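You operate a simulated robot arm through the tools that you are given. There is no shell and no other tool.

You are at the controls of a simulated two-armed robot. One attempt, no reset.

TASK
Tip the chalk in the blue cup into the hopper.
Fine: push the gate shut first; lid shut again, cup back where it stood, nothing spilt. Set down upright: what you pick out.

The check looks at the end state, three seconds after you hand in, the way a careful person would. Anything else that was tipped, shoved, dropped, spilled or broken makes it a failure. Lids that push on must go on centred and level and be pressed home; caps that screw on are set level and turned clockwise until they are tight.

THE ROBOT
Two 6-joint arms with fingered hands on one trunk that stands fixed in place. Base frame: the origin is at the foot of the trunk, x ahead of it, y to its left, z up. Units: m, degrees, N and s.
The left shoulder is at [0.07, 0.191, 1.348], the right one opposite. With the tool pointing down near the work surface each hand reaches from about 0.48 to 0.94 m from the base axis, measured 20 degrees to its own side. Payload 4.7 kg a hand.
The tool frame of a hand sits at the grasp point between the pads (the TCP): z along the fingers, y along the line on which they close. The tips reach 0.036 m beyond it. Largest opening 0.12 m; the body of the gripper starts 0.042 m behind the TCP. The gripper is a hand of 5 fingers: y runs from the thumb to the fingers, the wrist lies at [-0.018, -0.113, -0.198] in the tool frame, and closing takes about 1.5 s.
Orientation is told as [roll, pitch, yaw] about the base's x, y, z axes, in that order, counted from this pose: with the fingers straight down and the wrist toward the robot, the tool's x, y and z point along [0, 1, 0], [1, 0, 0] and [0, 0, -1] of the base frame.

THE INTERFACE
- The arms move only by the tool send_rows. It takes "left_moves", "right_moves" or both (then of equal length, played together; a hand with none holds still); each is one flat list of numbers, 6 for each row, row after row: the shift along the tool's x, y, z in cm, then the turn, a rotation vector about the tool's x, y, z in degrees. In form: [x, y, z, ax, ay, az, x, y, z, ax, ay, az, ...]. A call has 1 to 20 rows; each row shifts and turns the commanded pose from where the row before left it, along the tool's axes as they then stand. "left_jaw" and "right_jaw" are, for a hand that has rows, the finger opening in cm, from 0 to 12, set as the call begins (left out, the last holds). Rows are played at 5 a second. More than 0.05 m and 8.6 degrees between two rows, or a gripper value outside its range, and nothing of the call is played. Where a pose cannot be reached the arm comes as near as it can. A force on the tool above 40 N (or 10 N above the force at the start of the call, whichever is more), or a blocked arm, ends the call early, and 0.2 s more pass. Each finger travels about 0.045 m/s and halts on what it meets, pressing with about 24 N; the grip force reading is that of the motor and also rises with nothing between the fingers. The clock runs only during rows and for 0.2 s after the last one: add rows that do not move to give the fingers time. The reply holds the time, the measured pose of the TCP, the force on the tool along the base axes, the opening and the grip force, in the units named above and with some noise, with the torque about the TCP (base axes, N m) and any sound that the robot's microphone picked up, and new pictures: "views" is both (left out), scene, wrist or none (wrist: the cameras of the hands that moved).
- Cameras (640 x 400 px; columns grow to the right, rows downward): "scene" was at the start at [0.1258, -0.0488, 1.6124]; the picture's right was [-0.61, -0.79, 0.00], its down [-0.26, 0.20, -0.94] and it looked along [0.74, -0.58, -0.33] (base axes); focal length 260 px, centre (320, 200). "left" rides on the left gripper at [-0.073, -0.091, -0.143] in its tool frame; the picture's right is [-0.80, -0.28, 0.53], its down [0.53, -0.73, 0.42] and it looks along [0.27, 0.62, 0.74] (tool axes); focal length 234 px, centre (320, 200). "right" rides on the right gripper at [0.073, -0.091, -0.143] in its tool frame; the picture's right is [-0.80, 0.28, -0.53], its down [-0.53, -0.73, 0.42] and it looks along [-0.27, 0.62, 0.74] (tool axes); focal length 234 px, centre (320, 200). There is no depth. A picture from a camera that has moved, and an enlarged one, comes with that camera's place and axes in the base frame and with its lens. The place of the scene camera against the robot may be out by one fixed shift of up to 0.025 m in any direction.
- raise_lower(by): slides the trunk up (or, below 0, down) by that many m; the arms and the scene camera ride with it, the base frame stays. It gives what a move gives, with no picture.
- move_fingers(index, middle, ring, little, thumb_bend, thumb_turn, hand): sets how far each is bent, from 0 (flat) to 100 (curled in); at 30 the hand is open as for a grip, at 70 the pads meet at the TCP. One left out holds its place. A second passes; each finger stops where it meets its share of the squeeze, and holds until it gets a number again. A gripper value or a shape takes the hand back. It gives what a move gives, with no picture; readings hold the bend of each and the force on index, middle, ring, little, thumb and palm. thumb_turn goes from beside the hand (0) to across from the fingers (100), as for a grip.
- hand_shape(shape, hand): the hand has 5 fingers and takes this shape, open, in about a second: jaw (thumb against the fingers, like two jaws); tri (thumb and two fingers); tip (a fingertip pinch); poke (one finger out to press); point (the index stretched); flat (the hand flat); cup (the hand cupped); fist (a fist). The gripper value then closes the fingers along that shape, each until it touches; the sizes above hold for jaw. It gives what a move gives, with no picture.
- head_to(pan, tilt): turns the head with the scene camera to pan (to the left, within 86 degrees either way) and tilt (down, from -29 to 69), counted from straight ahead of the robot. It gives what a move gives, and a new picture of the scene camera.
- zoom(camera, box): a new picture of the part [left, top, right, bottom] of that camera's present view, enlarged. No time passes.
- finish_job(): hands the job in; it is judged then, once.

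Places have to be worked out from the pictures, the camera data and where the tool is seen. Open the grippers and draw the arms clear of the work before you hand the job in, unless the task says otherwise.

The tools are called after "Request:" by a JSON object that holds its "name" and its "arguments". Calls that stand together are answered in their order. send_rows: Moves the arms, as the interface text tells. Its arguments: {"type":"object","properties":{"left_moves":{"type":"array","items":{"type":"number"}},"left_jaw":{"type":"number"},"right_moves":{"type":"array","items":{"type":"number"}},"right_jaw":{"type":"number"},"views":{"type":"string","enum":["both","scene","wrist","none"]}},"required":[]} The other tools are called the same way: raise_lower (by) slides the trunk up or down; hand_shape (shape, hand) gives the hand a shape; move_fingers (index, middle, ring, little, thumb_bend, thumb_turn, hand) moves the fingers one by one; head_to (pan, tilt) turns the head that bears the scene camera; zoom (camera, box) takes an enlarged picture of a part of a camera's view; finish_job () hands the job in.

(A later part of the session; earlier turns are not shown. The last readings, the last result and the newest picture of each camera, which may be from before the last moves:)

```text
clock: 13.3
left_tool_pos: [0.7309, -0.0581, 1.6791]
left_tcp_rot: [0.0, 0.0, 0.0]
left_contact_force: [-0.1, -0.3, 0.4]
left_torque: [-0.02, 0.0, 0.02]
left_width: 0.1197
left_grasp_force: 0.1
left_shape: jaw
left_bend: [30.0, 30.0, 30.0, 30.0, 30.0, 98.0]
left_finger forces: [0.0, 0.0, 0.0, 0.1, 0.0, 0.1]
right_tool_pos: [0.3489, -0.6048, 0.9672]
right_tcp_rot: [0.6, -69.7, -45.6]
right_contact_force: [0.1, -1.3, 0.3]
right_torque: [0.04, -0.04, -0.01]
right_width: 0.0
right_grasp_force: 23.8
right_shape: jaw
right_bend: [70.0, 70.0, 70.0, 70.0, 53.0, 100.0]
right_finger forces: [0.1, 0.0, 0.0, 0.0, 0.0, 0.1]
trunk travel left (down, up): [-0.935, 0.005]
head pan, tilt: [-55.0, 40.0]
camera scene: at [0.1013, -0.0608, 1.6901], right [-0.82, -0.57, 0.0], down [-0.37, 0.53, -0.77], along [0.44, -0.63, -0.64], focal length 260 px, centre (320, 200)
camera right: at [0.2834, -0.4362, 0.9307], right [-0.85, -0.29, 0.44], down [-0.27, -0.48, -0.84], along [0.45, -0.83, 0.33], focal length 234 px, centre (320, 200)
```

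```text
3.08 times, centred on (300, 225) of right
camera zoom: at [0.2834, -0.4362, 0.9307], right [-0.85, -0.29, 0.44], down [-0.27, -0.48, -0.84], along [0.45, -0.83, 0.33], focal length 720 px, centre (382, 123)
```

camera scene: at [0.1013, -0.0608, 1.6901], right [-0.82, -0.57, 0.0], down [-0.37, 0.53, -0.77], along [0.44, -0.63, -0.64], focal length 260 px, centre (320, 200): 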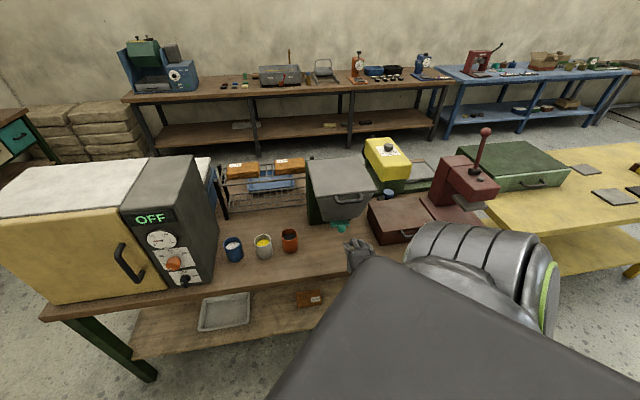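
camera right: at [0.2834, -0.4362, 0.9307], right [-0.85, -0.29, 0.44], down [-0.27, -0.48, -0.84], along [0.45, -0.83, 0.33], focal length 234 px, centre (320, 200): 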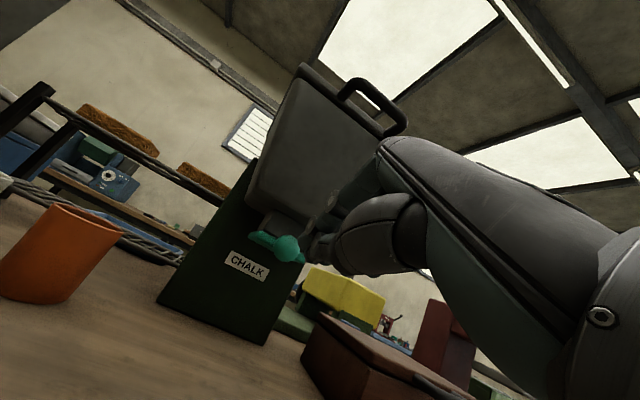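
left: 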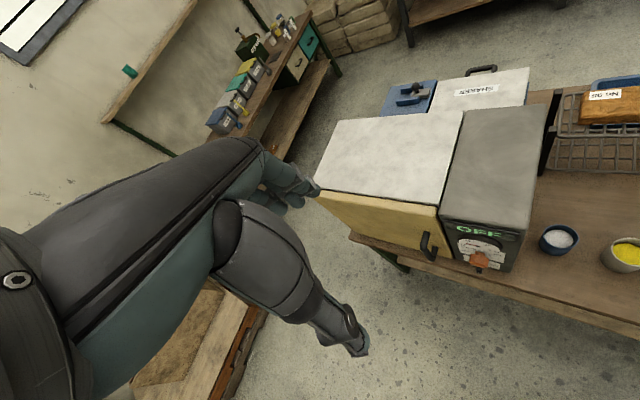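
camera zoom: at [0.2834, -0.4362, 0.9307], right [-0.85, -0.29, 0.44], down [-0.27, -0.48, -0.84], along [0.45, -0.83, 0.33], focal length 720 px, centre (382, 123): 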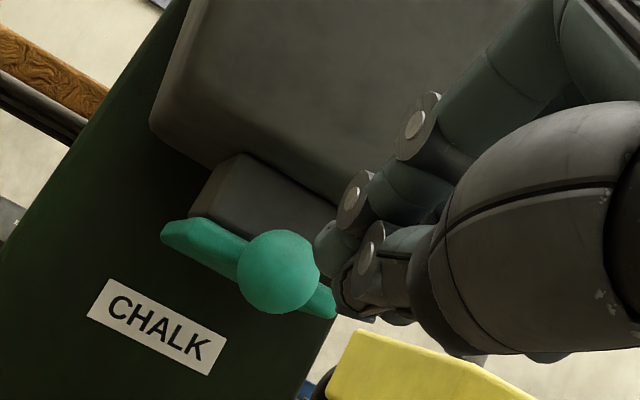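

The knob has moved in 4.5 cm (F≈0.79) and stopped abruptly. To make sure it's home I'll push once more, slightly lower on the knob, in small steps.

Request:
{"name": "send_rows", "arguments": {"right_moves": [0.2, 0.12, 2.08, 0, 0, 0, 0, 0.68, 1.88, 0, 0, 0, 0, 0.68, 1.88, 0, 0, 0, 0, 0.17, 0.47, 0, 0, 0, 0, 0.17, 0.47, 0, 0, 0, 0, 0.17, 0.47, 0, 0, 0, 0, 0.17, 0.47, 0, 0, 0]}}

Request:
{"name": "zoom", "arguments": {"camera": "scene", "box": [310, 190, 400, 280]}}

Request:
{"name": "zoom", "arguments": {"camera": "right", "box": [220, 160, 380, 290]}}

```text
clock: 14.5
left_tool_pos: [0.7266, -0.0515, 1.6832]
left_tcp_rot: [-0.3, -0.2, 0.0]
left_contact_force: [0.3, -0.4, 0.5]
left_torque: [0.0, -0.01, 0.05]
left_width: 0.1198
left_grasp_force: 0.0
left_shape: jaw
left_bend: [30.0, 30.0, 30.0, 30.0, 30.0, 98.0]
left_finger forces: [0.1, 0.1, 0.1, 0.0, 0.1, 0.0]
right_tool_pos: [0.3939, -0.6472, 0.9638]
right_tcp_rot: [0.7, -70.0, -45.7]
right_contact_force: [-24.5, 36.2, 9.0]
right_torque: [0.09, -0.06, 0.45]
right_width: 0.0
right_grasp_force: 24.5
right_shape: jaw
right_bend: [70.0, 70.0, 70.0, 70.0, 53.0, 100.0]
right_finger forces: [66.0, 0.1, 0.0, 0.0, 0.1, 0.0]
trunk travel left (down, up): [-0.935, 0.005]
head pan, tilt: [-55.0, 40.0]
stopped in row 5 (right hand): the force on the tool passed its limit at 47 N (the readings are from after the stop); the commanded pose is now the measured one
camera scene: at [0.0958, -0.0536, 1.6909], right [-0.82, -0.57, 0.0], down [-0.37, 0.52, -0.77], along [0.44, -0.63, -0.64], focal length 260 px, centre (320, 200)
camera right: at [0.3289, -0.4781, 0.9262], right [-0.85, -0.29, 0.44], down [-0.27, -0.48, -0.84], along [0.45, -0.83, 0.33], focal length 234 px, centre (320, 200)
```

scene: 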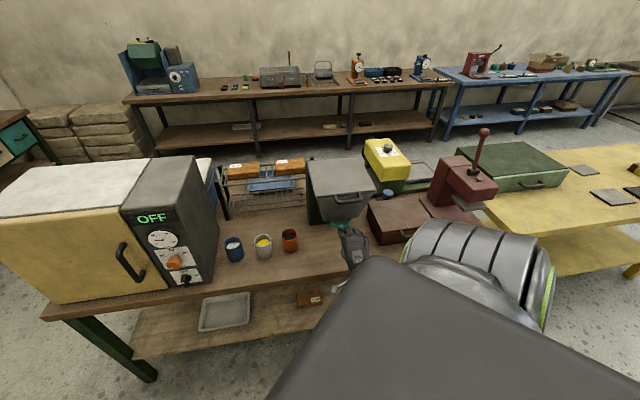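
right: 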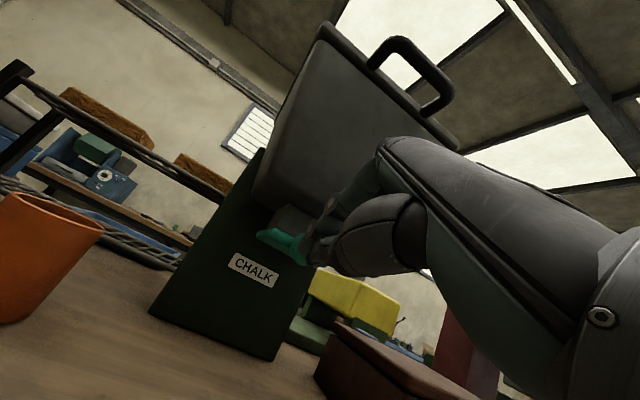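

```text
4.44 times, centred on (355, 235) of scene
camera zoom: at [0.0958, -0.0536, 1.6909], right [-0.82, -0.57, 0.0], down [-0.37, 0.52, -0.77], along [0.44, -0.63, -0.64], focal length 1155 px, centre (164, 44)
```

zoom: 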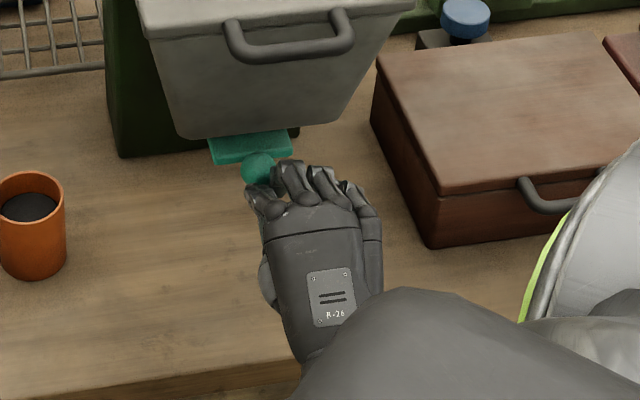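

```text
3.08 times, centred on (300, 225) of right
camera zoom: at [0.3289, -0.4781, 0.9262], right [-0.85, -0.29, 0.44], down [-0.27, -0.48, -0.84], along [0.45, -0.83, 0.33], focal length 720 px, centre (382, 123)
```

zoom: 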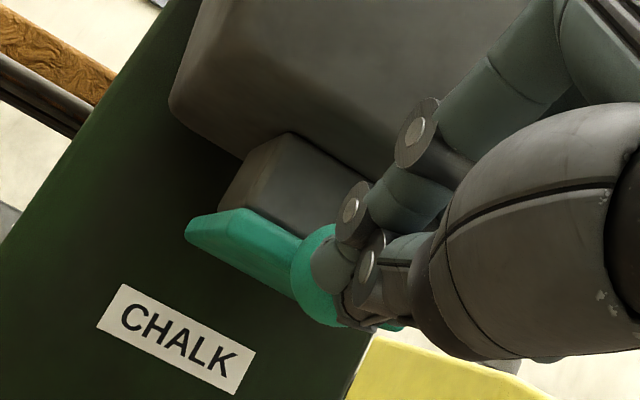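

The gate doesn't move under 47 N, so it is shut against its stop. Next I'll retreat, rise to handle height (bar at about F 0.713 on the −45° axis, z 1.151, about 3.3 cm ahead of the lid edge) and level the hand so thumb and fingers can pinch the bar.

Request:
{"name": "send_rows", "arguments": {"right_moves": [0, -0.68, -1.88, 0, 0, 0, 0, -1.02, -2.82, 0, 0, 0, 0, -1.02, -2.82, 0, 0, 0, 0, -1.02, -2.82, 0, 0, 0, 0.7, 4.4, -1.6, 0, 0, 0, 0.7, 4.4, -1.6, 0, 0, 0, 0, 4.4, -1.6, 0, 0, 0, 0, 4.4, -1.6, 0, 0, 0, 0, 0, 0, -7, 0, 0, 0, 0, 0, -7, 0, 0, 0, 0, 0, -6, 0, 0]}}

```text
clock: 16.9
left_tool_pos: [0.7325, -0.0594, 1.6804]
left_tcp_rot: [0.0, 0.0, 0.0]
left_contact_force: [0.0, -0.6, 0.0]
left_torque: [0.0, 0.01, -0.01]
left_width: 0.1201
left_grasp_force: 0.1
left_shape: jaw
left_bend: [30.0, 30.0, 30.0, 30.0, 30.0, 98.0]
left_finger forces: [0.1, 0.0, 0.0, 0.1, 0.0, 0.0]
right_tool_pos: [0.3311, -0.5647, 1.1462]
right_tcp_rot: [46.3, -89.8, -91.2]
right_contact_force: [-0.5, 0.5, -0.2]
right_torque: [-0.01, 0.0, 0.02]
right_width: 0.0
right_grasp_force: 24.1
right_shape: jaw
right_bend: [70.0, 70.0, 70.0, 70.0, 53.0, 100.0]
right_finger forces: [0.0, 0.1, 0.0, 0.0, 0.0, 0.1]
trunk travel left (down, up): [-0.935, 0.005]
head pan, tilt: [-55.0, 40.0]
camera scene: at [0.1014, -0.0618, 1.6901], right [-0.82, -0.57, 0.0], down [-0.37, 0.53, -0.77], along [0.44, -0.63, -0.64], focal length 260 px, centre (320, 200)
camera right: at [0.2809, -0.4131, 1.0556], right [-0.94, -0.2, 0.28], down [-0.07, -0.67, -0.74], along [0.33, -0.71, 0.62], focal length 234 px, centre (320, 200)
```

scene: 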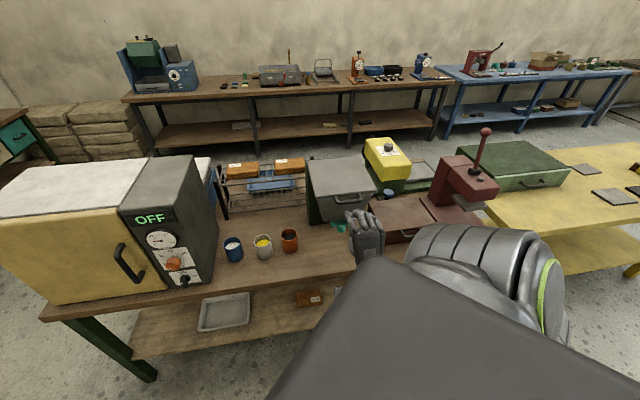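
right: 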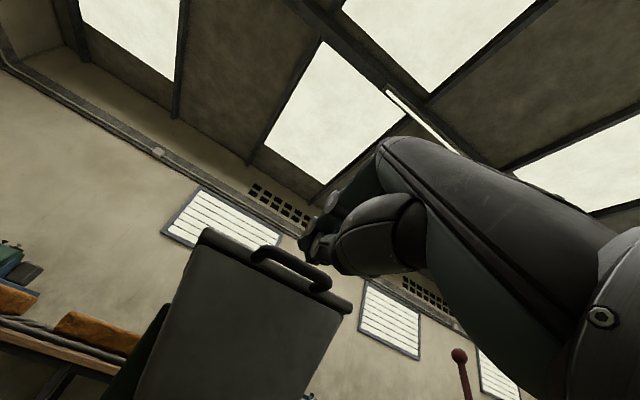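

The hand is level at (0.331, −0.565, 1.146), about 8 cm in front of the bar. I'll open the jaw to 6 cm and look closely at the alignment.

Request:
{"name": "send_rows", "arguments": {"right_moves": [0, 0, 0, 0, 0, 0, 0, 0, 0, 0, 0, 0, 0, 0, 0, 0, 0, 0, 0, 0, 0, 0, 0, 0, 0, 0, 0, 0, 0, 0], "right_jaw": 6, "views": "none"}}

Request:
{"name": "zoom", "arguments": {"camera": "right", "box": [180, 160, 420, 320]}}

Request:
{"name": "zoom", "arguments": {"camera": "scene", "box": [310, 150, 410, 260]}}

```text
clock: 18.1
left_tool_pos: [0.7325, -0.059, 1.6818]
left_tcp_rot: [0.1, 0.0, 0.0]
left_contact_force: [-0.1, -0.4, 0.5]
left_torque: [-0.02, -0.03, -0.01]
left_width: 0.1196
left_grasp_force: 0.1
left_shape: jaw
left_bend: [30.0, 30.0, 30.0, 30.0, 30.0, 98.0]
left_finger forces: [0.1, 0.0, 0.0, 0.0, 0.0, 0.0]
right_tool_pos: [0.333, -0.5658, 1.1462]
right_tcp_rot: [38.3, -89.6, -83.2]
right_contact_force: [1.0, -0.5, 0.4]
right_torque: [-0.01, 0.03, 0.02]
right_width: 0.0599
right_grasp_force: 0.1
right_shape: jaw
right_bend: [74.0, 45.0, 42.0, 41.0, 70.0, 100.0]
right_finger forces: [0.1, 0.0, 0.1, 0.0, 0.0, 0.0]
trunk travel left (down, up): [-0.935, 0.005]
head pan, tilt: [-55.0, 40.0]
```

```text
2.50 times, centred on (300, 240) of right
camera zoom: at [0.2807, -0.4127, 1.0558], right [-0.94, -0.2, 0.28], down [-0.08, -0.67, -0.74], along [0.33, -0.71, 0.62], focal length 585 px, centre (370, 100)
```

zoom: 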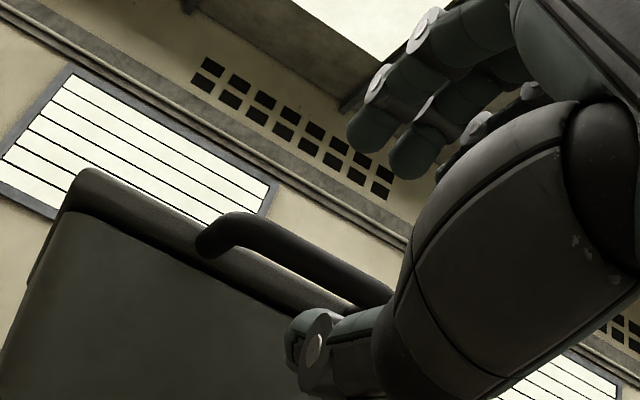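

```text
3.64 times, centred on (360, 205) of scene
camera zoom: at [0.1011, -0.0612, 1.6901], right [-0.82, -0.57, 0.0], down [-0.37, 0.53, -0.77], along [0.44, -0.63, -0.64], focal length 945 px, centre (174, 182)
```

zoom: 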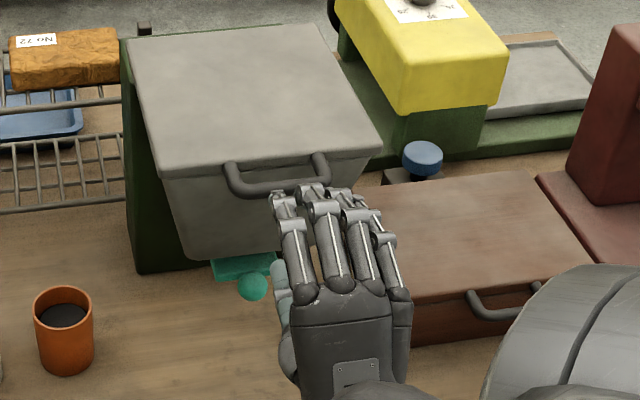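

The finger readings look odd (index 74, thumb 70 while the others opened to ~43). I'll re-form the jaw shape fully open and check.

Request:
{"name": "hand_shape", "arguments": {"hand": "right", "shape": "jaw"}}

Request:
{"name": "zoom", "arguments": {"camera": "right", "box": [180, 130, 460, 320]}}

Request:
{"name": "zoom", "arguments": {"camera": "scene", "box": [310, 150, 410, 260]}}

```text
clock: 19.0
left_tool_pos: [0.7327, -0.0584, 1.6802]
left_tcp_rot: [0.0, -0.1, 0.0]
left_contact_force: [-0.9, -0.3, -0.1]
left_torque: [0.02, -0.02, -0.01]
left_width: 0.1196
left_grasp_force: 0.1
left_shape: jaw
left_bend: [30.0, 30.0, 30.0, 30.0, 30.0, 98.0]
left_finger forces: [0.0, 0.1, 0.0, 0.0, 0.1, 0.0]
right_tool_pos: [0.3311, -0.5645, 1.1469]
right_tcp_rot: [39.0, -89.7, -84.0]
right_contact_force: [0.6, -0.2, -0.3]
right_torque: [-0.02, 0.02, 0.02]
right_width: 0.1197
right_grasp_force: 0.1
right_shape: jaw
right_bend: [30.0, 30.0, 30.0, 30.0, 30.0, 98.0]
right_finger forces: [0.0, 0.0, 0.0, 0.1, 0.0, 0.0]
trunk travel left (down, up): [-0.935, 0.005]
head pan, tilt: [-55.0, 40.0]
```

```text
2.11 times, centred on (320, 225) of right
camera zoom: at [0.2806, -0.4126, 1.0559], right [-0.94, -0.2, 0.28], down [-0.08, -0.67, -0.74], along [0.33, -0.71, 0.62], focal length 493 px, centre (320, 147)
```

zoom: 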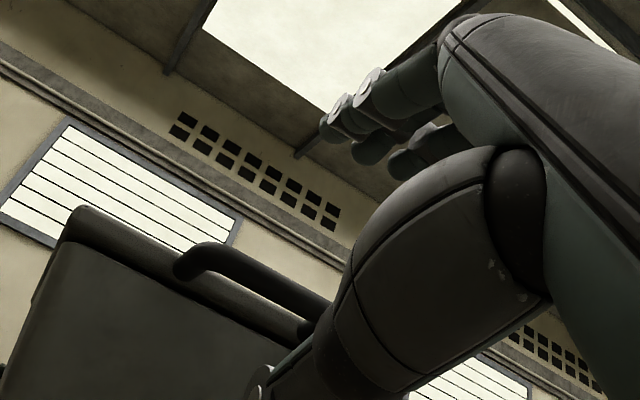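

```text
3.64 times, centred on (360, 205) of scene
camera zoom: at [0.101, -0.061, 1.6901], right [-0.82, -0.57, 0.0], down [-0.37, 0.53, -0.77], along [0.44, -0.63, -0.64], focal length 945 px, centre (174, 182)
```

zoom: 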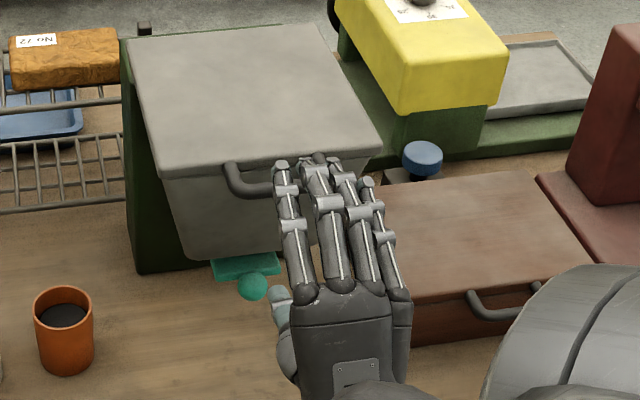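

The hand reopened normally. I'll set an 8 cm opening and advance 6.5 cm so the bar sits between the thumb (below) and fingers (above), just short of the lid edge.

Request:
{"name": "send_rows", "arguments": {"right_moves": [0, 0.4, 1.0, 0, 0, 0, 0, 0, 1.0, 0, 0, 0, 0, 0, 1.5, 0, 0, 0, 0, 0, 1.5, 0, 0, 0, 0, 0, 1.0, 0, 0, 0], "right_jaw": 8}}

Request:
{"name": "zoom", "arguments": {"camera": "right", "box": [180, 130, 460, 320]}}

Request:
{"name": "zoom", "arguments": {"camera": "scene", "box": [310, 150, 410, 260]}}

```text
clock: 20.2
left_tool_pos: [0.7334, -0.0604, 1.6816]
left_tcp_rot: [0.0, 0.0, 0.1]
left_contact_force: [0.5, -0.3, 0.2]
left_torque: [-0.01, 0.01, 0.0]
left_width: 0.1197
left_grasp_force: 0.0
left_shape: jaw
left_bend: [30.0, 30.0, 30.0, 30.0, 30.0, 98.0]
left_finger forces: [0.0, 0.1, 0.0, 0.0, 0.1, 0.0]
right_tool_pos: [0.3739, -0.6077, 1.1494]
right_tcp_rot: [36.6, -89.6, -81.6]
right_contact_force: [-0.4, 0.9, 0.4]
right_torque: [0.05, 0.01, 0.03]
right_width: 0.0805
right_grasp_force: 0.0
right_shape: jaw
right_bend: [27.0, 38.0, 36.0, 35.0, 62.0, 99.0]
right_finger forces: [0.1, 0.1, 0.0, 0.0, 0.0, 0.0]
trunk travel left (down, up): [-0.935, 0.005]
head pan, tilt: [-55.0, 40.0]
camera scene: at [0.1014, -0.0614, 1.6901], right [-0.82, -0.57, 0.0], down [-0.37, 0.53, -0.77], along [0.44, -0.63, -0.64], focal length 260 px, centre (320, 200)
camera right: at [0.3237, -0.455, 1.0588], right [-0.94, -0.2, 0.28], down [-0.08, -0.67, -0.74], along [0.33, -0.71, 0.62], focal length 234 px, centre (320, 200)
```

scene: 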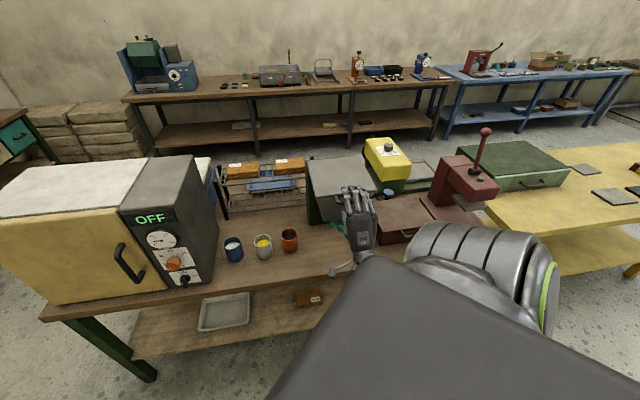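
right: 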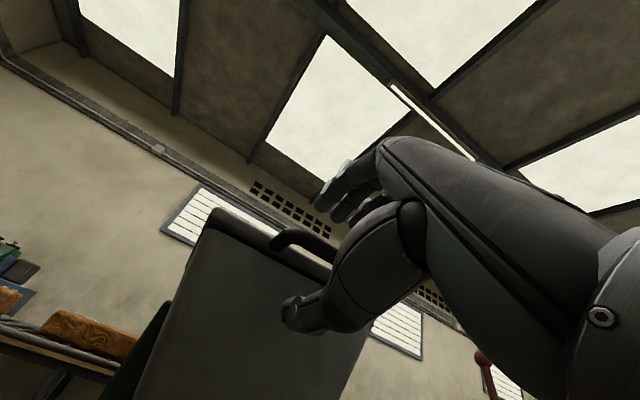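

```text
2.11 times, centred on (320, 225) of right
camera zoom: at [0.3237, -0.455, 1.0588], right [-0.94, -0.2, 0.28], down [-0.08, -0.67, -0.74], along [0.33, -0.71, 0.62], focal length 493 px, centre (320, 147)
```

zoom: 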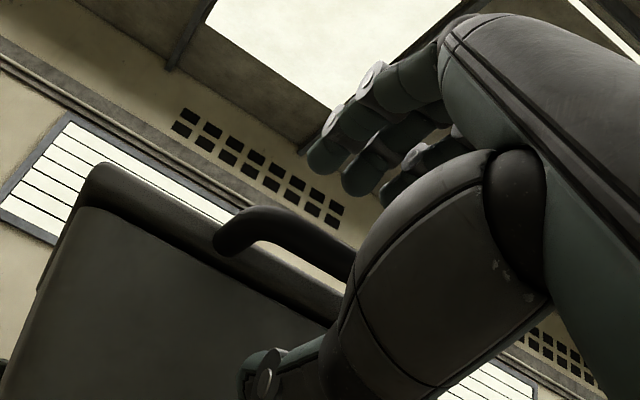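

```text
3.64 times, centred on (360, 205) of scene
camera zoom: at [0.1014, -0.0614, 1.6901], right [-0.82, -0.57, 0.0], down [-0.37, 0.53, -0.77], along [0.44, -0.63, -0.64], focal length 945 px, centre (174, 182)
```

zoom: 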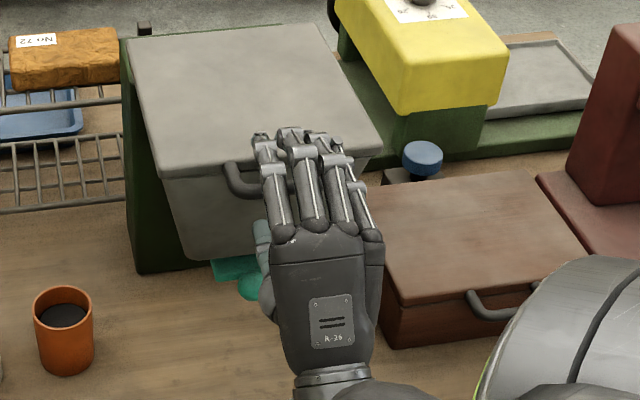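

The bar passes between thumb and fingers, between TCP and fingertips. I'll go 0.5 cm further in, then close on the bar.

Request:
{"name": "send_rows", "arguments": {"right_moves": [0, 0.1, 0.5, 0, 0, 0], "views": "none"}}

Request:
{"name": "send_rows", "arguments": {"right_moves": [0, 0, 0, 0, 0, 0, 0, 0, 0, 0, 0, 0, 0, 0, 0, 0, 0, 0, 0, 0, 0, 0, 0, 0, 0, 0, 0, 0, 0, 0, 0, 0, 0, 0, 0, 0, 0, 0, 0, 0, 0, 0, 0, 0, 0, 0, 0, 0], "right_jaw": 0}}

Request:
{"name": "zoom", "arguments": {"camera": "right", "box": [180, 130, 460, 320]}}

Request:
{"name": "zoom", "arguments": {"camera": "scene", "box": [310, 150, 410, 260]}}

```text
clock: 20.6
left_tool_pos: [0.7318, -0.0593, 1.68]
left_tcp_rot: [-0.1, 0.0, 0.1]
left_contact_force: [0.4, -0.1, 0.2]
left_torque: [0.02, 0.01, -0.03]
left_width: 0.1196
left_grasp_force: 0.0
left_shape: jaw
left_bend: [30.0, 30.0, 30.0, 30.0, 30.0, 98.0]
left_finger forces: [0.1, 0.1, 0.0, 0.0, 0.0, 0.1]
right_tool_pos: [0.3783, -0.6116, 1.1512]
right_tcp_rot: [35.4, -89.5, -80.4]
right_contact_force: [0.1, 0.0, -0.3]
right_torque: [-0.01, -0.03, -0.03]
right_width: 0.0806
right_grasp_force: 0.1
right_shape: jaw
right_bend: [27.0, 38.0, 36.0, 35.0, 62.0, 99.0]
right_finger forces: [0.0, 0.0, 0.1, 0.0, 0.0, 0.1]
trunk travel left (down, up): [-0.935, 0.005]
head pan, tilt: [-55.0, 40.0]
```

```text
clock: 22.4
left_tool_pos: [0.7338, -0.0605, 1.6807]
left_tcp_rot: [0.1, 0.0, 0.1]
left_contact_force: [0.4, 0.4, 0.5]
left_torque: [0.0, -0.02, -0.01]
left_width: 0.1196
left_grasp_force: 0.0
left_shape: jaw
left_bend: [30.0, 30.0, 30.0, 30.0, 30.0, 98.0]
left_finger forces: [0.1, 0.0, 0.0, 0.1, 0.0, 0.0]
right_tool_pos: [0.3778, -0.6134, 1.1498]
right_tcp_rot: [33.8, -89.7, -78.7]
right_contact_force: [5.6, -6.0, 1.5]
right_torque: [-0.19, 0.06, -0.08]
right_width: 0.0016
right_grasp_force: 23.8
right_shape: jaw
right_bend: [70.0, 70.0, 69.0, 69.0, 72.0, 100.0]
right_finger forces: [11.8, 4.4, 2.5, 3.1, 20.8, 0.0]
trunk travel left (down, up): [-0.935, 0.005]
head pan, tilt: [-55.0, 40.0]
camera scene: at [0.1022, -0.0623, 1.69], right [-0.82, -0.57, 0.0], down [-0.37, 0.53, -0.77], along [0.44, -0.63, -0.64], focal length 260 px, centre (320, 200)
camera right: at [0.3281, -0.4592, 1.0596], right [-0.94, -0.2, 0.28], down [-0.08, -0.67, -0.74], along [0.33, -0.71, 0.62], focal length 234 px, centre (320, 200)
```

scene: 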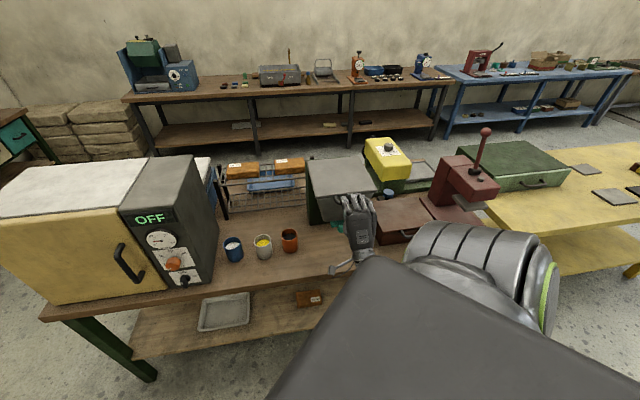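
right: 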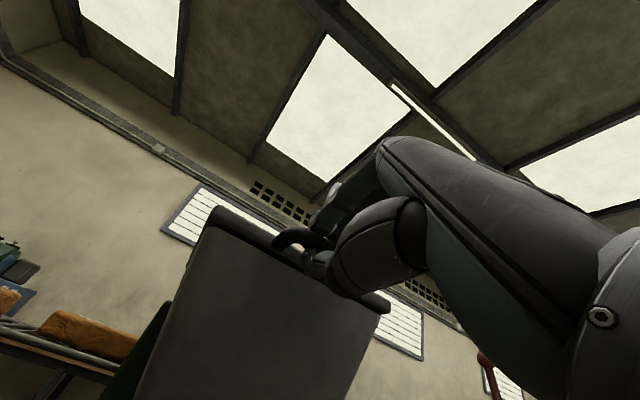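

```text
2.11 times, centred on (320, 225) of right
camera zoom: at [0.3281, -0.4592, 1.0596], right [-0.94, -0.2, 0.28], down [-0.08, -0.67, -0.74], along [0.33, -0.71, 0.62], focal length 493 px, centre (320, 147)
```

zoom: 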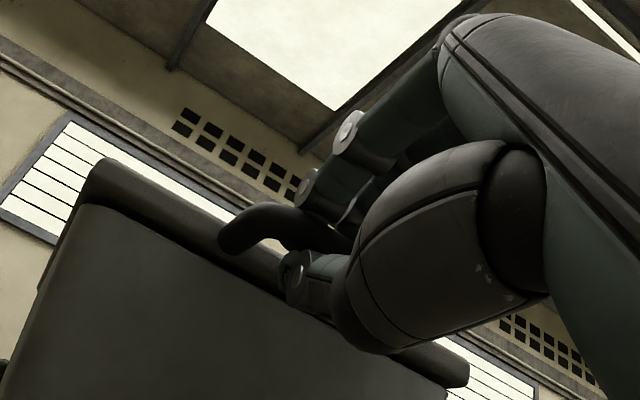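

```text
3.64 times, centred on (360, 205) of scene
camera zoom: at [0.1022, -0.0623, 1.69], right [-0.82, -0.57, 0.0], down [-0.37, 0.53, -0.77], along [0.44, -0.63, -0.64], focal length 945 px, centre (174, 182)
```

zoom: 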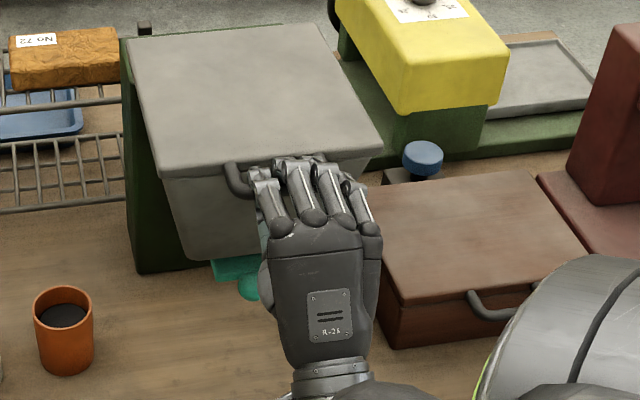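

The grip is firm on the bar (index 12 N, thumb 21 N). I'll start opening the lid with a small rotation about the rear hinge (estimated 26.7 cm behind the TCP), watching the forces.

Request:
{"name": "send_rows", "arguments": {"right_moves": [0, 0.93, 0.04, 2, 0, 0, 0, 0.93, 0.04, 2, 0, 0, 0, 1.4, 0.06, 3, 0, 0, 0, 1.4, 0.06, 3, 0, 0]}}

Request:
{"name": "zoom", "arguments": {"camera": "scene", "box": [310, 150, 410, 260]}}

```text
clock: 23.4
left_tool_pos: [0.7341, -0.0603, 1.6794]
left_tcp_rot: [0.0, 0.1, 0.1]
left_contact_force: [0.6, -0.1, 0.1]
left_torque: [0.03, -0.01, 0.0]
left_width: 0.1195
left_grasp_force: 0.1
left_shape: jaw
left_bend: [30.0, 30.0, 30.0, 30.0, 30.0, 98.0]
left_finger forces: [0.2, 0.0, 0.0, 0.0, 0.1, 0.0]
right_tool_pos: [0.3807, -0.615, 1.196]
right_tcp_rot: [1.2, -79.5, -46.0]
right_contact_force: [7.4, -4.3, -1.3]
right_torque: [-0.13, 0.12, 0.03]
right_width: 0.0019
right_grasp_force: 23.7
right_shape: jaw
right_bend: [70.0, 70.0, 69.0, 69.0, 72.0, 100.0]
right_finger forces: [11.9, 4.6, 2.7, 2.6, 21.6, 0.0]
trunk travel left (down, up): [-0.935, 0.005]
head pan, tilt: [-55.0, 40.0]
camera scene: at [0.1033, -0.0628, 1.6899], right [-0.82, -0.57, 0.0], down [-0.37, 0.53, -0.76], along [0.44, -0.63, -0.64], focal length 260 px, centre (320, 200)
camera right: at [0.3216, -0.4532, 1.1329], right [-0.9, -0.24, 0.37], down [-0.17, -0.58, -0.8], along [0.4, -0.78, 0.48], focal length 234 px, centre (320, 200)
```

scene: 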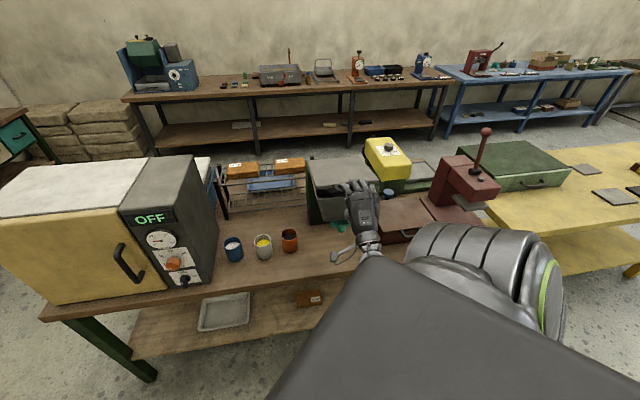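
right: 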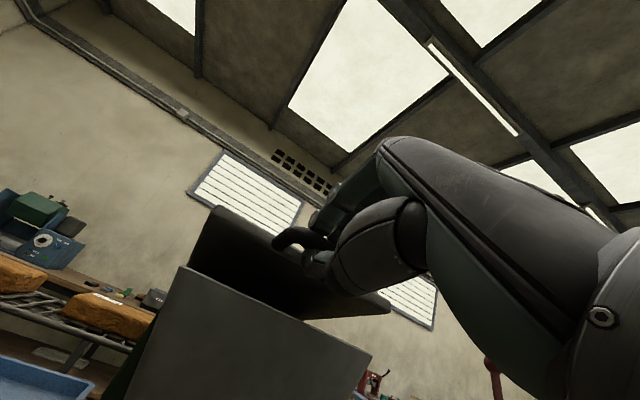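

```text
3.64 times, centred on (360, 205) of scene
camera zoom: at [0.1033, -0.0628, 1.6899], right [-0.82, -0.57, 0.0], down [-0.37, 0.53, -0.76], along [0.44, -0.63, -0.64], focal length 945 px, centre (174, 182)
```

zoom: 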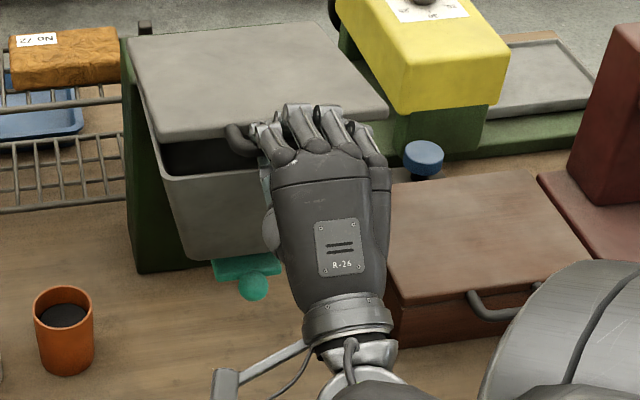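

The lid lifts easily, with only a steady pull of ~8 N toward the hinge. I'll continue the arc another 32°, easing slightly toward the hinge.

Request:
{"name": "send_rows", "arguments": {"right_moves": [0, 1.85, 0.2, 4, 0, 0, 0, 1.85, 0.2, 4, 0, 0, 0, 1.85, 0.2, 4, 0, 0, 0, 1.85, 0.15, 4, 0, 0, 0, 1.85, 0.15, 4, 0, 0, 0, 1.85, 0.15, 4, 0, 0, 0, 1.85, 0.12, 4, 0, 0, 0, 1.85, 0.12, 4, 0, 0]}}

Request:
{"name": "zoom", "arguments": {"camera": "scene", "box": [310, 130, 410, 250]}}

```text
clock: 25.0
left_tool_pos: [0.7378, -0.0536, 1.6766]
left_tcp_rot: [-0.1, 0.2, -0.2]
left_contact_force: [-0.1, 0.1, -0.3]
left_torque: [-0.03, -0.01, 0.0]
left_width: 0.1197
left_grasp_force: 0.0
left_shape: jaw
left_bend: [30.0, 30.0, 30.0, 30.0, 30.0, 98.0]
left_finger forces: [0.0, 0.0, 0.1, 0.0, 0.1, 0.1]
right_tool_pos: [0.4039, -0.653, 1.2858]
right_tcp_rot: [7.3, -49.3, -53.0]
right_contact_force: [12.6, 10.3, -0.7]
right_torque: [-0.16, -0.02, 0.4]
right_width: 0.0016
right_grasp_force: 24.1
right_shape: jaw
right_bend: [70.0, 70.0, 71.0, 64.0, 74.0, 100.0]
right_finger forces: [0.1, 0.1, 18.0, 2.0, 0.1, 0.0]
right hand out of reach, approached as far as the arm can: row 8
trunk travel left (down, up): [-0.935, 0.005]
head pan, tilt: [-55.0, 40.0]
stopped in row 8 (right hand): the force on the tool passed its limit at 66 N (the readings are from after the stop); the commanded pose is now the measured one
camera scene: at [0.108, -0.0551, 1.6898], right [-0.82, -0.57, 0.01], down [-0.37, 0.52, -0.77], along [0.44, -0.63, -0.64], focal length 260 px, centre (320, 200)
camera right: at [0.3418, -0.4825, 1.3147], right [-0.77, -0.41, 0.48], down [-0.44, -0.2, -0.87], along [0.46, -0.89, -0.03], focal length 234 px, centre (320, 200)
```

scene: 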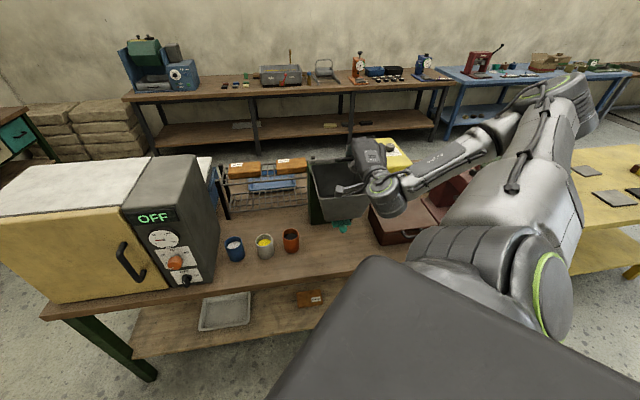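
right: 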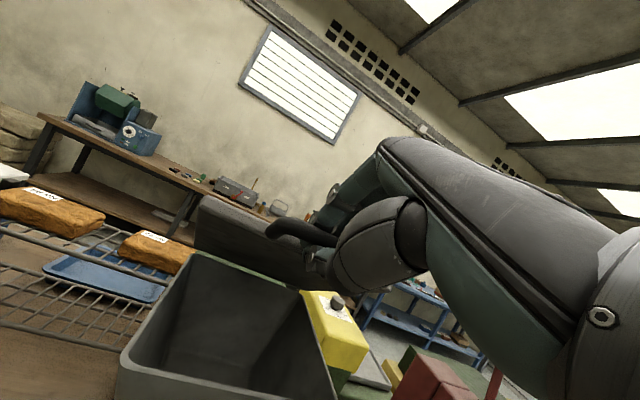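

```text
3.33 times, centred on (360, 190) of scene
camera zoom: at [0.108, -0.0551, 1.6898], right [-0.82, -0.57, 0.01], down [-0.37, 0.52, -0.77], along [0.44, -0.63, -0.64], focal length 866 px, centre (187, 233)
```

zoom: 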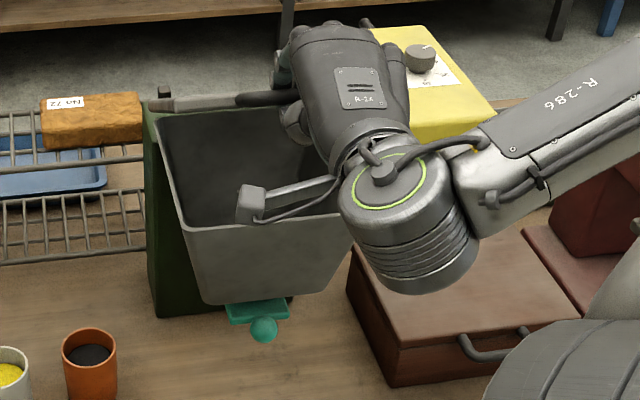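

The arm ran into its inner reach limit and the hand twisted, stopping at 66 N. Before moving I'll look closely at how the hand is holding the handle.

Request:
{"name": "zoom", "arguments": {"camera": "right", "box": [180, 150, 440, 320]}}

Request:
{"name": "zoom", "arguments": {"camera": "scene", "box": [330, 120, 420, 200]}}

Request:
{"name": "zoom", "arguments": {"camera": "left", "box": [320, 100, 640, 300]}}

```text
2.35 times, centred on (310, 235) of right
camera zoom: at [0.3418, -0.4825, 1.3147], right [-0.77, -0.41, 0.48], down [-0.44, -0.2, -0.87], along [0.46, -0.89, -0.03], focal length 551 px, centre (344, 118)
```

zoom: 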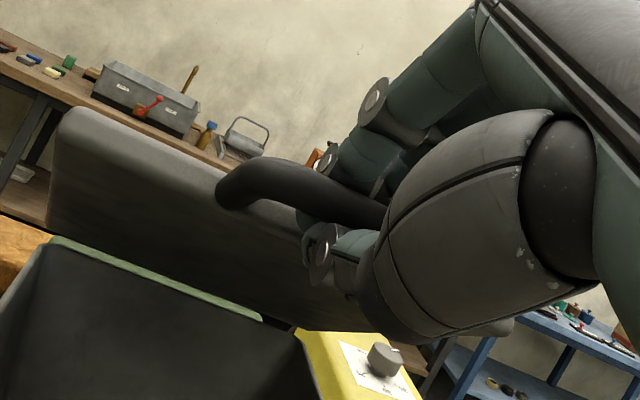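

```text
5.00 times, centred on (375, 160) of scene
camera zoom: at [0.108, -0.0551, 1.6898], right [-0.82, -0.57, 0.01], down [-0.37, 0.52, -0.77], along [0.44, -0.63, -0.64], focal length 1299 px, centre (45, 400)
```

zoom: 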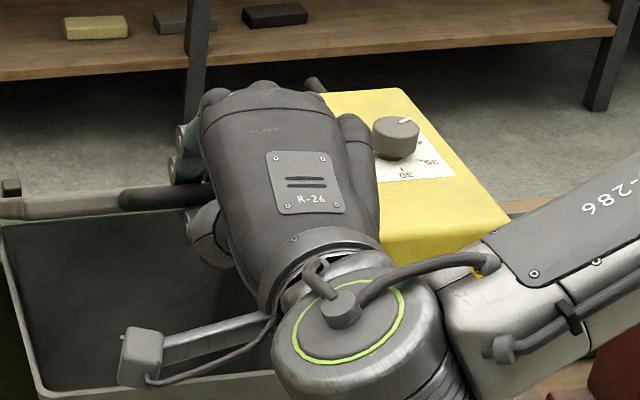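

```text
2.00 times, centred on (480, 200) of left
camera zoom: at [0.6467, -0.1254, 1.821], right [-0.28, -0.81, -0.52], down [-0.73, 0.53, -0.42], along [0.62, 0.26, -0.74], focal length 468 px, centre (0, 200)
```

zoom: 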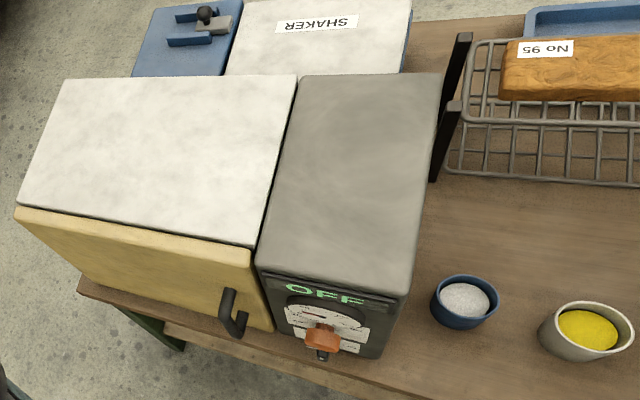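

The bar is still captured between thumb and fingers, lid about 33° open, but the hand slid ~1 cm right and twisted ~5°. I'll undo the twist, shift left 0.8 cm, and pitch the hand more fingers-down about the bar, which moves the wrist away from the shoulder.

Request:
{"name": "send_rows", "arguments": {"right_moves": [0.2, 0.07, 0, 3, -0.3, -1.3, 0.2, 0.07, 0, 3, -0.3, -1.3, 0.2, 0.07, 0, 3, -0.3, -1.3, 0.2, 0.07, 0, 3, -0.3, -1.3]}}

Request:
{"name": "zoom", "arguments": {"camera": "right", "box": [180, 150, 440, 320]}}

```text
clock: 26.1
left_tool_pos: [0.7254, -0.0584, 1.6846]
left_tcp_rot: [0.1, -0.2, 0.2]
left_contact_force: [-0.6, 0.5, 1.0]
left_torque: [0.04, -0.06, 0.01]
left_width: 0.1197
left_grasp_force: 0.1
left_shape: jaw
left_bend: [30.0, 30.0, 30.0, 30.0, 30.0, 98.0]
left_finger forces: [0.1, 0.0, 0.0, 0.1, 0.0, 0.0]
right_tool_pos: [0.4138, -0.6364, 1.2748]
right_tcp_rot: [0.1, -37.8, -46.1]
right_contact_force: [-22.5, -20.8, -1.4]
right_torque: [-0.29, 0.3, -0.47]
right_width: 0.0016
right_grasp_force: 24.2
right_shape: jaw
right_bend: [70.0, 70.0, 70.0, 65.0, 74.0, 100.0]
right_finger forces: [44.5, 0.0, 1.5, 1.1, 0.1, 0.0]
right hand out of reach, approached as far as the arm can: row 2, 3
trunk travel left (down, up): [-0.935, 0.005]
head pan, tilt: [-55.0, 40.0]
stopped in row 4 (right hand): the force on the tool passed its limit at 48 N (the readings are from after the stop); the commanded pose is now the measured one
camera scene: at [0.0924, -0.0646, 1.6903], right [-0.82, -0.57, -0.01], down [-0.36, 0.53, -0.77], along [0.44, -0.63, -0.64], focal length 260 px, centre (320, 200)
camera right: at [0.3552, -0.4719, 1.3312], right [-0.65, -0.49, 0.58], down [-0.6, -0.14, -0.79], along [0.46, -0.86, -0.2], focal length 234 px, centre (320, 200)
```

scene: 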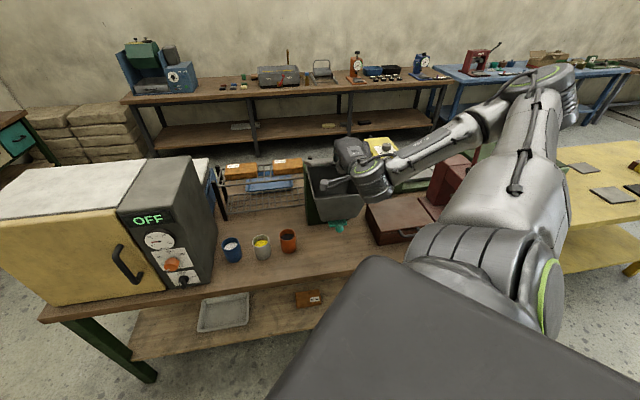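
right: 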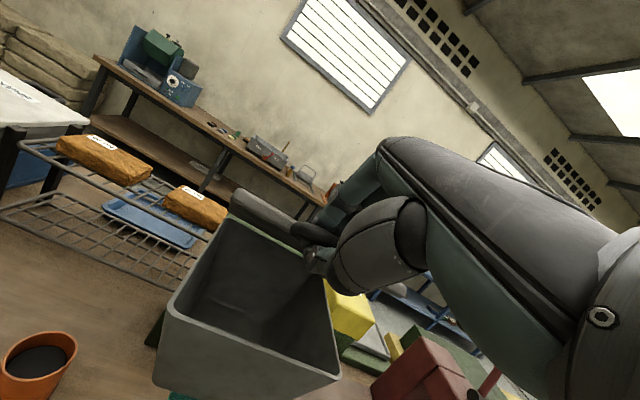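

```text
2.35 times, centred on (310, 235) of right
camera zoom: at [0.3552, -0.4719, 1.3312], right [-0.65, -0.49, 0.58], down [-0.6, -0.14, -0.79], along [0.46, -0.86, -0.2], focal length 551 px, centre (344, 118)
```

zoom: 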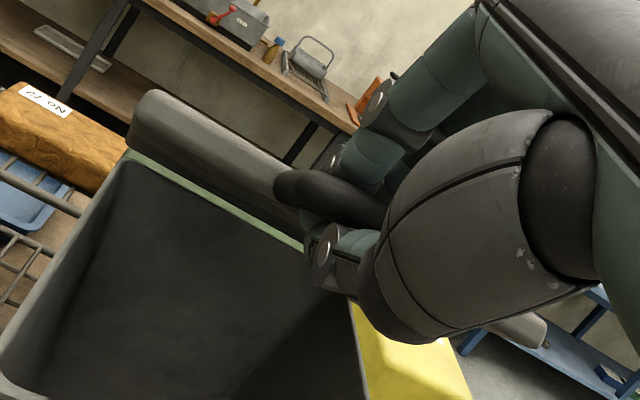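

Now the index presses the handle's left arm (44 N), so the play is R 0.158–0.176 and I should sit at about 0.167. The twist is gone. I'll shift right 0.9 cm and keep pitching the hand fingers-down about the bar in small steps.

Request:
{"name": "send_rows", "arguments": {"right_moves": [-0.5, 0.07, 0, 3, 0, 0, -0.4, 0.07, 0, 3, 0, 0, 0, 0.07, 0, 3, 0, 0, 0, 0.07, 0, 3, 0, 0]}}

```text
clock: 26.4
left_tool_pos: [0.7234, -0.0572, 1.6839]
left_tcp_rot: [0.2, -0.3, 0.4]
left_contact_force: [0.3, 0.9, -0.5]
left_torque: [-0.06, -0.02, -0.04]
left_width: 0.1198
left_grasp_force: 0.0
left_shape: jaw
left_bend: [30.0, 30.0, 30.0, 30.0, 30.0, 98.0]
left_finger forces: [0.1, 0.0, 0.1, 0.1, 0.1, 0.0]
right_tool_pos: [0.4151, -0.6355, 1.2706]
right_tcp_rot: [-0.2, -36.3, -46.7]
right_contact_force: [-39.4, -29.1, 1.6]
right_torque: [-0.32, 0.27, -0.69]
right_width: 0.0017
right_grasp_force: 24.1
right_shape: jaw
right_bend: [70.0, 70.0, 70.0, 67.0, 74.0, 100.0]
right_finger forces: [58.4, 0.1, 1.3, 1.6, 0.0, 0.0]
right hand out of reach, approached as far as the arm can: row 1
trunk travel left (down, up): [-0.935, 0.005]
head pan, tilt: [-55.0, 40.0]
stopped in row 1 (right hand): the force on the tool passed its limit at 45 N (the readings are from after the stop); the commanded pose is now the measured one
camera scene: at [0.0901, -0.0649, 1.6906], right [-0.82, -0.57, -0.01], down [-0.36, 0.53, -0.77], along [0.44, -0.63, -0.64], focal length 260 px, centre (320, 200)
camera right: at [0.359, -0.471, 1.3311], right [-0.64, -0.48, 0.59], down [-0.62, -0.12, -0.77], along [0.45, -0.87, -0.22], focal length 234 px, centre (320, 200)
```

scene: 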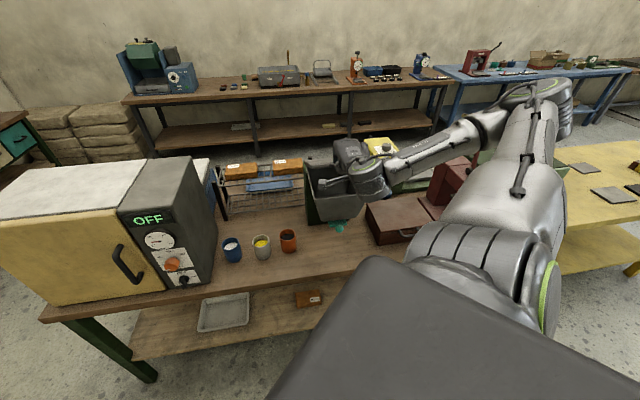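
right: 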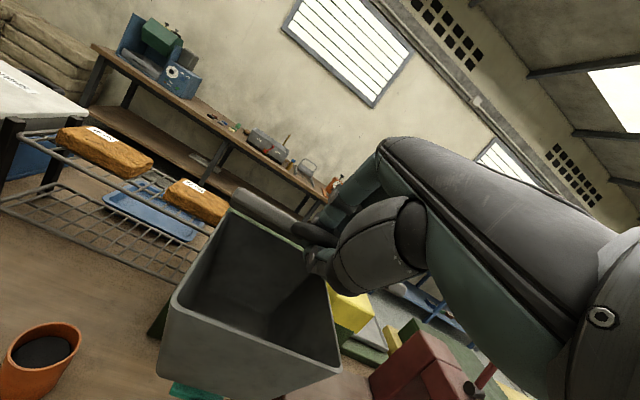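

The force is still sideways on the index finger. I'll try a pure shift to the right with no rotation to relieve it.

Request:
{"name": "send_rows", "arguments": {"right_moves": [-0.3, 0, 0, 0, 0, 0, -0.3, 0, 0, 0, 0, 0, -0.3, 0, 0, 0, 0, 0, 0, 0, 0, 0, 0, 0]}}

```text
clock: 27.4
left_tool_pos: [0.728, -0.0569, 1.6827]
left_tcp_rot: [0.0, -0.2, 0.3]
left_contact_force: [0.1, 0.2, -0.3]
left_torque: [0.02, 0.01, -0.01]
left_width: 0.1196
left_grasp_force: 0.1
left_shape: jaw
left_bend: [30.0, 30.0, 30.0, 30.0, 30.0, 98.0]
left_finger forces: [0.0, 0.0, 0.1, 0.0, 0.1, 0.1]
right_tool_pos: [0.4141, -0.6374, 1.2713]
right_tcp_rot: [0.0, -36.4, -45.9]
right_contact_force: [-21.2, -12.3, 3.4]
right_torque: [-0.24, 0.08, -0.41]
right_width: 0.002
right_grasp_force: 24.1
right_shape: jaw
right_bend: [70.0, 70.0, 70.0, 68.0, 74.0, 100.0]
right_finger forces: [40.1, 0.0, 0.5, 1.3, 0.0, 0.0]
trunk travel left (down, up): [-0.935, 0.005]
head pan, tilt: [-55.0, 40.0]
camera scene: at [0.095, -0.064, 1.6904], right [-0.82, -0.57, 0.0], down [-0.37, 0.53, -0.77], along [0.44, -0.63, -0.64], focal length 260 px, centre (320, 200)
camera right: at [0.3557, -0.4733, 1.3316], right [-0.64, -0.5, 0.59], down [-0.62, -0.13, -0.78], along [0.46, -0.86, -0.22], focal length 234 px, centre (320, 200)
```

scene: 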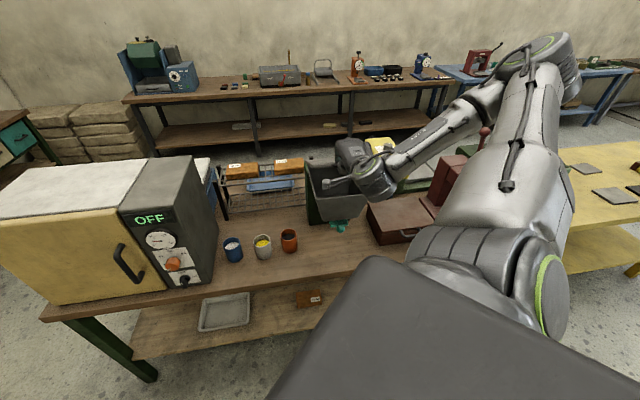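
right: 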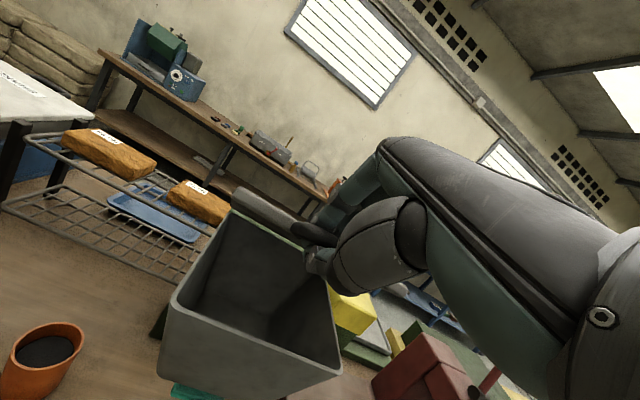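

The force is dropping. I'll continue the rightward shift.

Request:
{"name": "send_rows", "arguments": {"right_moves": [-0.3, 0, 0, 0, 0, 0, -0.3, 0, 0, 0, 0, 0, -0.2, 0, 0, 0, 0, 0, 0, 0, 0, 0, 0, 0], "views": "none"}}

```text
clock: 28.4
left_tool_pos: [0.7284, -0.0539, 1.6817]
left_tcp_rot: [0.1, -0.1, 0.3]
left_contact_force: [-0.2, -0.9, 0.5]
left_torque: [0.01, 0.0, 0.0]
left_width: 0.12
left_grasp_force: 0.0
left_shape: jaw
left_bend: [30.0, 30.0, 30.0, 30.0, 30.0, 98.0]
left_finger forces: [0.0, 0.0, 0.0, 0.0, 0.1, 0.1]
right_tool_pos: [0.4139, -0.6374, 1.2698]
right_tcp_rot: [0.0, -36.3, -45.8]
right_contact_force: [-14.6, -4.2, 3.4]
right_torque: [-0.1, 0.03, -0.23]
right_width: 0.0018
right_grasp_force: 23.4
right_shape: jaw
right_bend: [70.0, 70.0, 70.0, 68.0, 74.0, 100.0]
right_finger forces: [30.8, 0.0, 0.3, 1.5, 0.1, 0.1]
right hand out of reach, approached as far as the arm can: row 2
trunk travel left (down, up): [-0.935, 0.005]
head pan, tilt: [-55.0, 40.0]
```

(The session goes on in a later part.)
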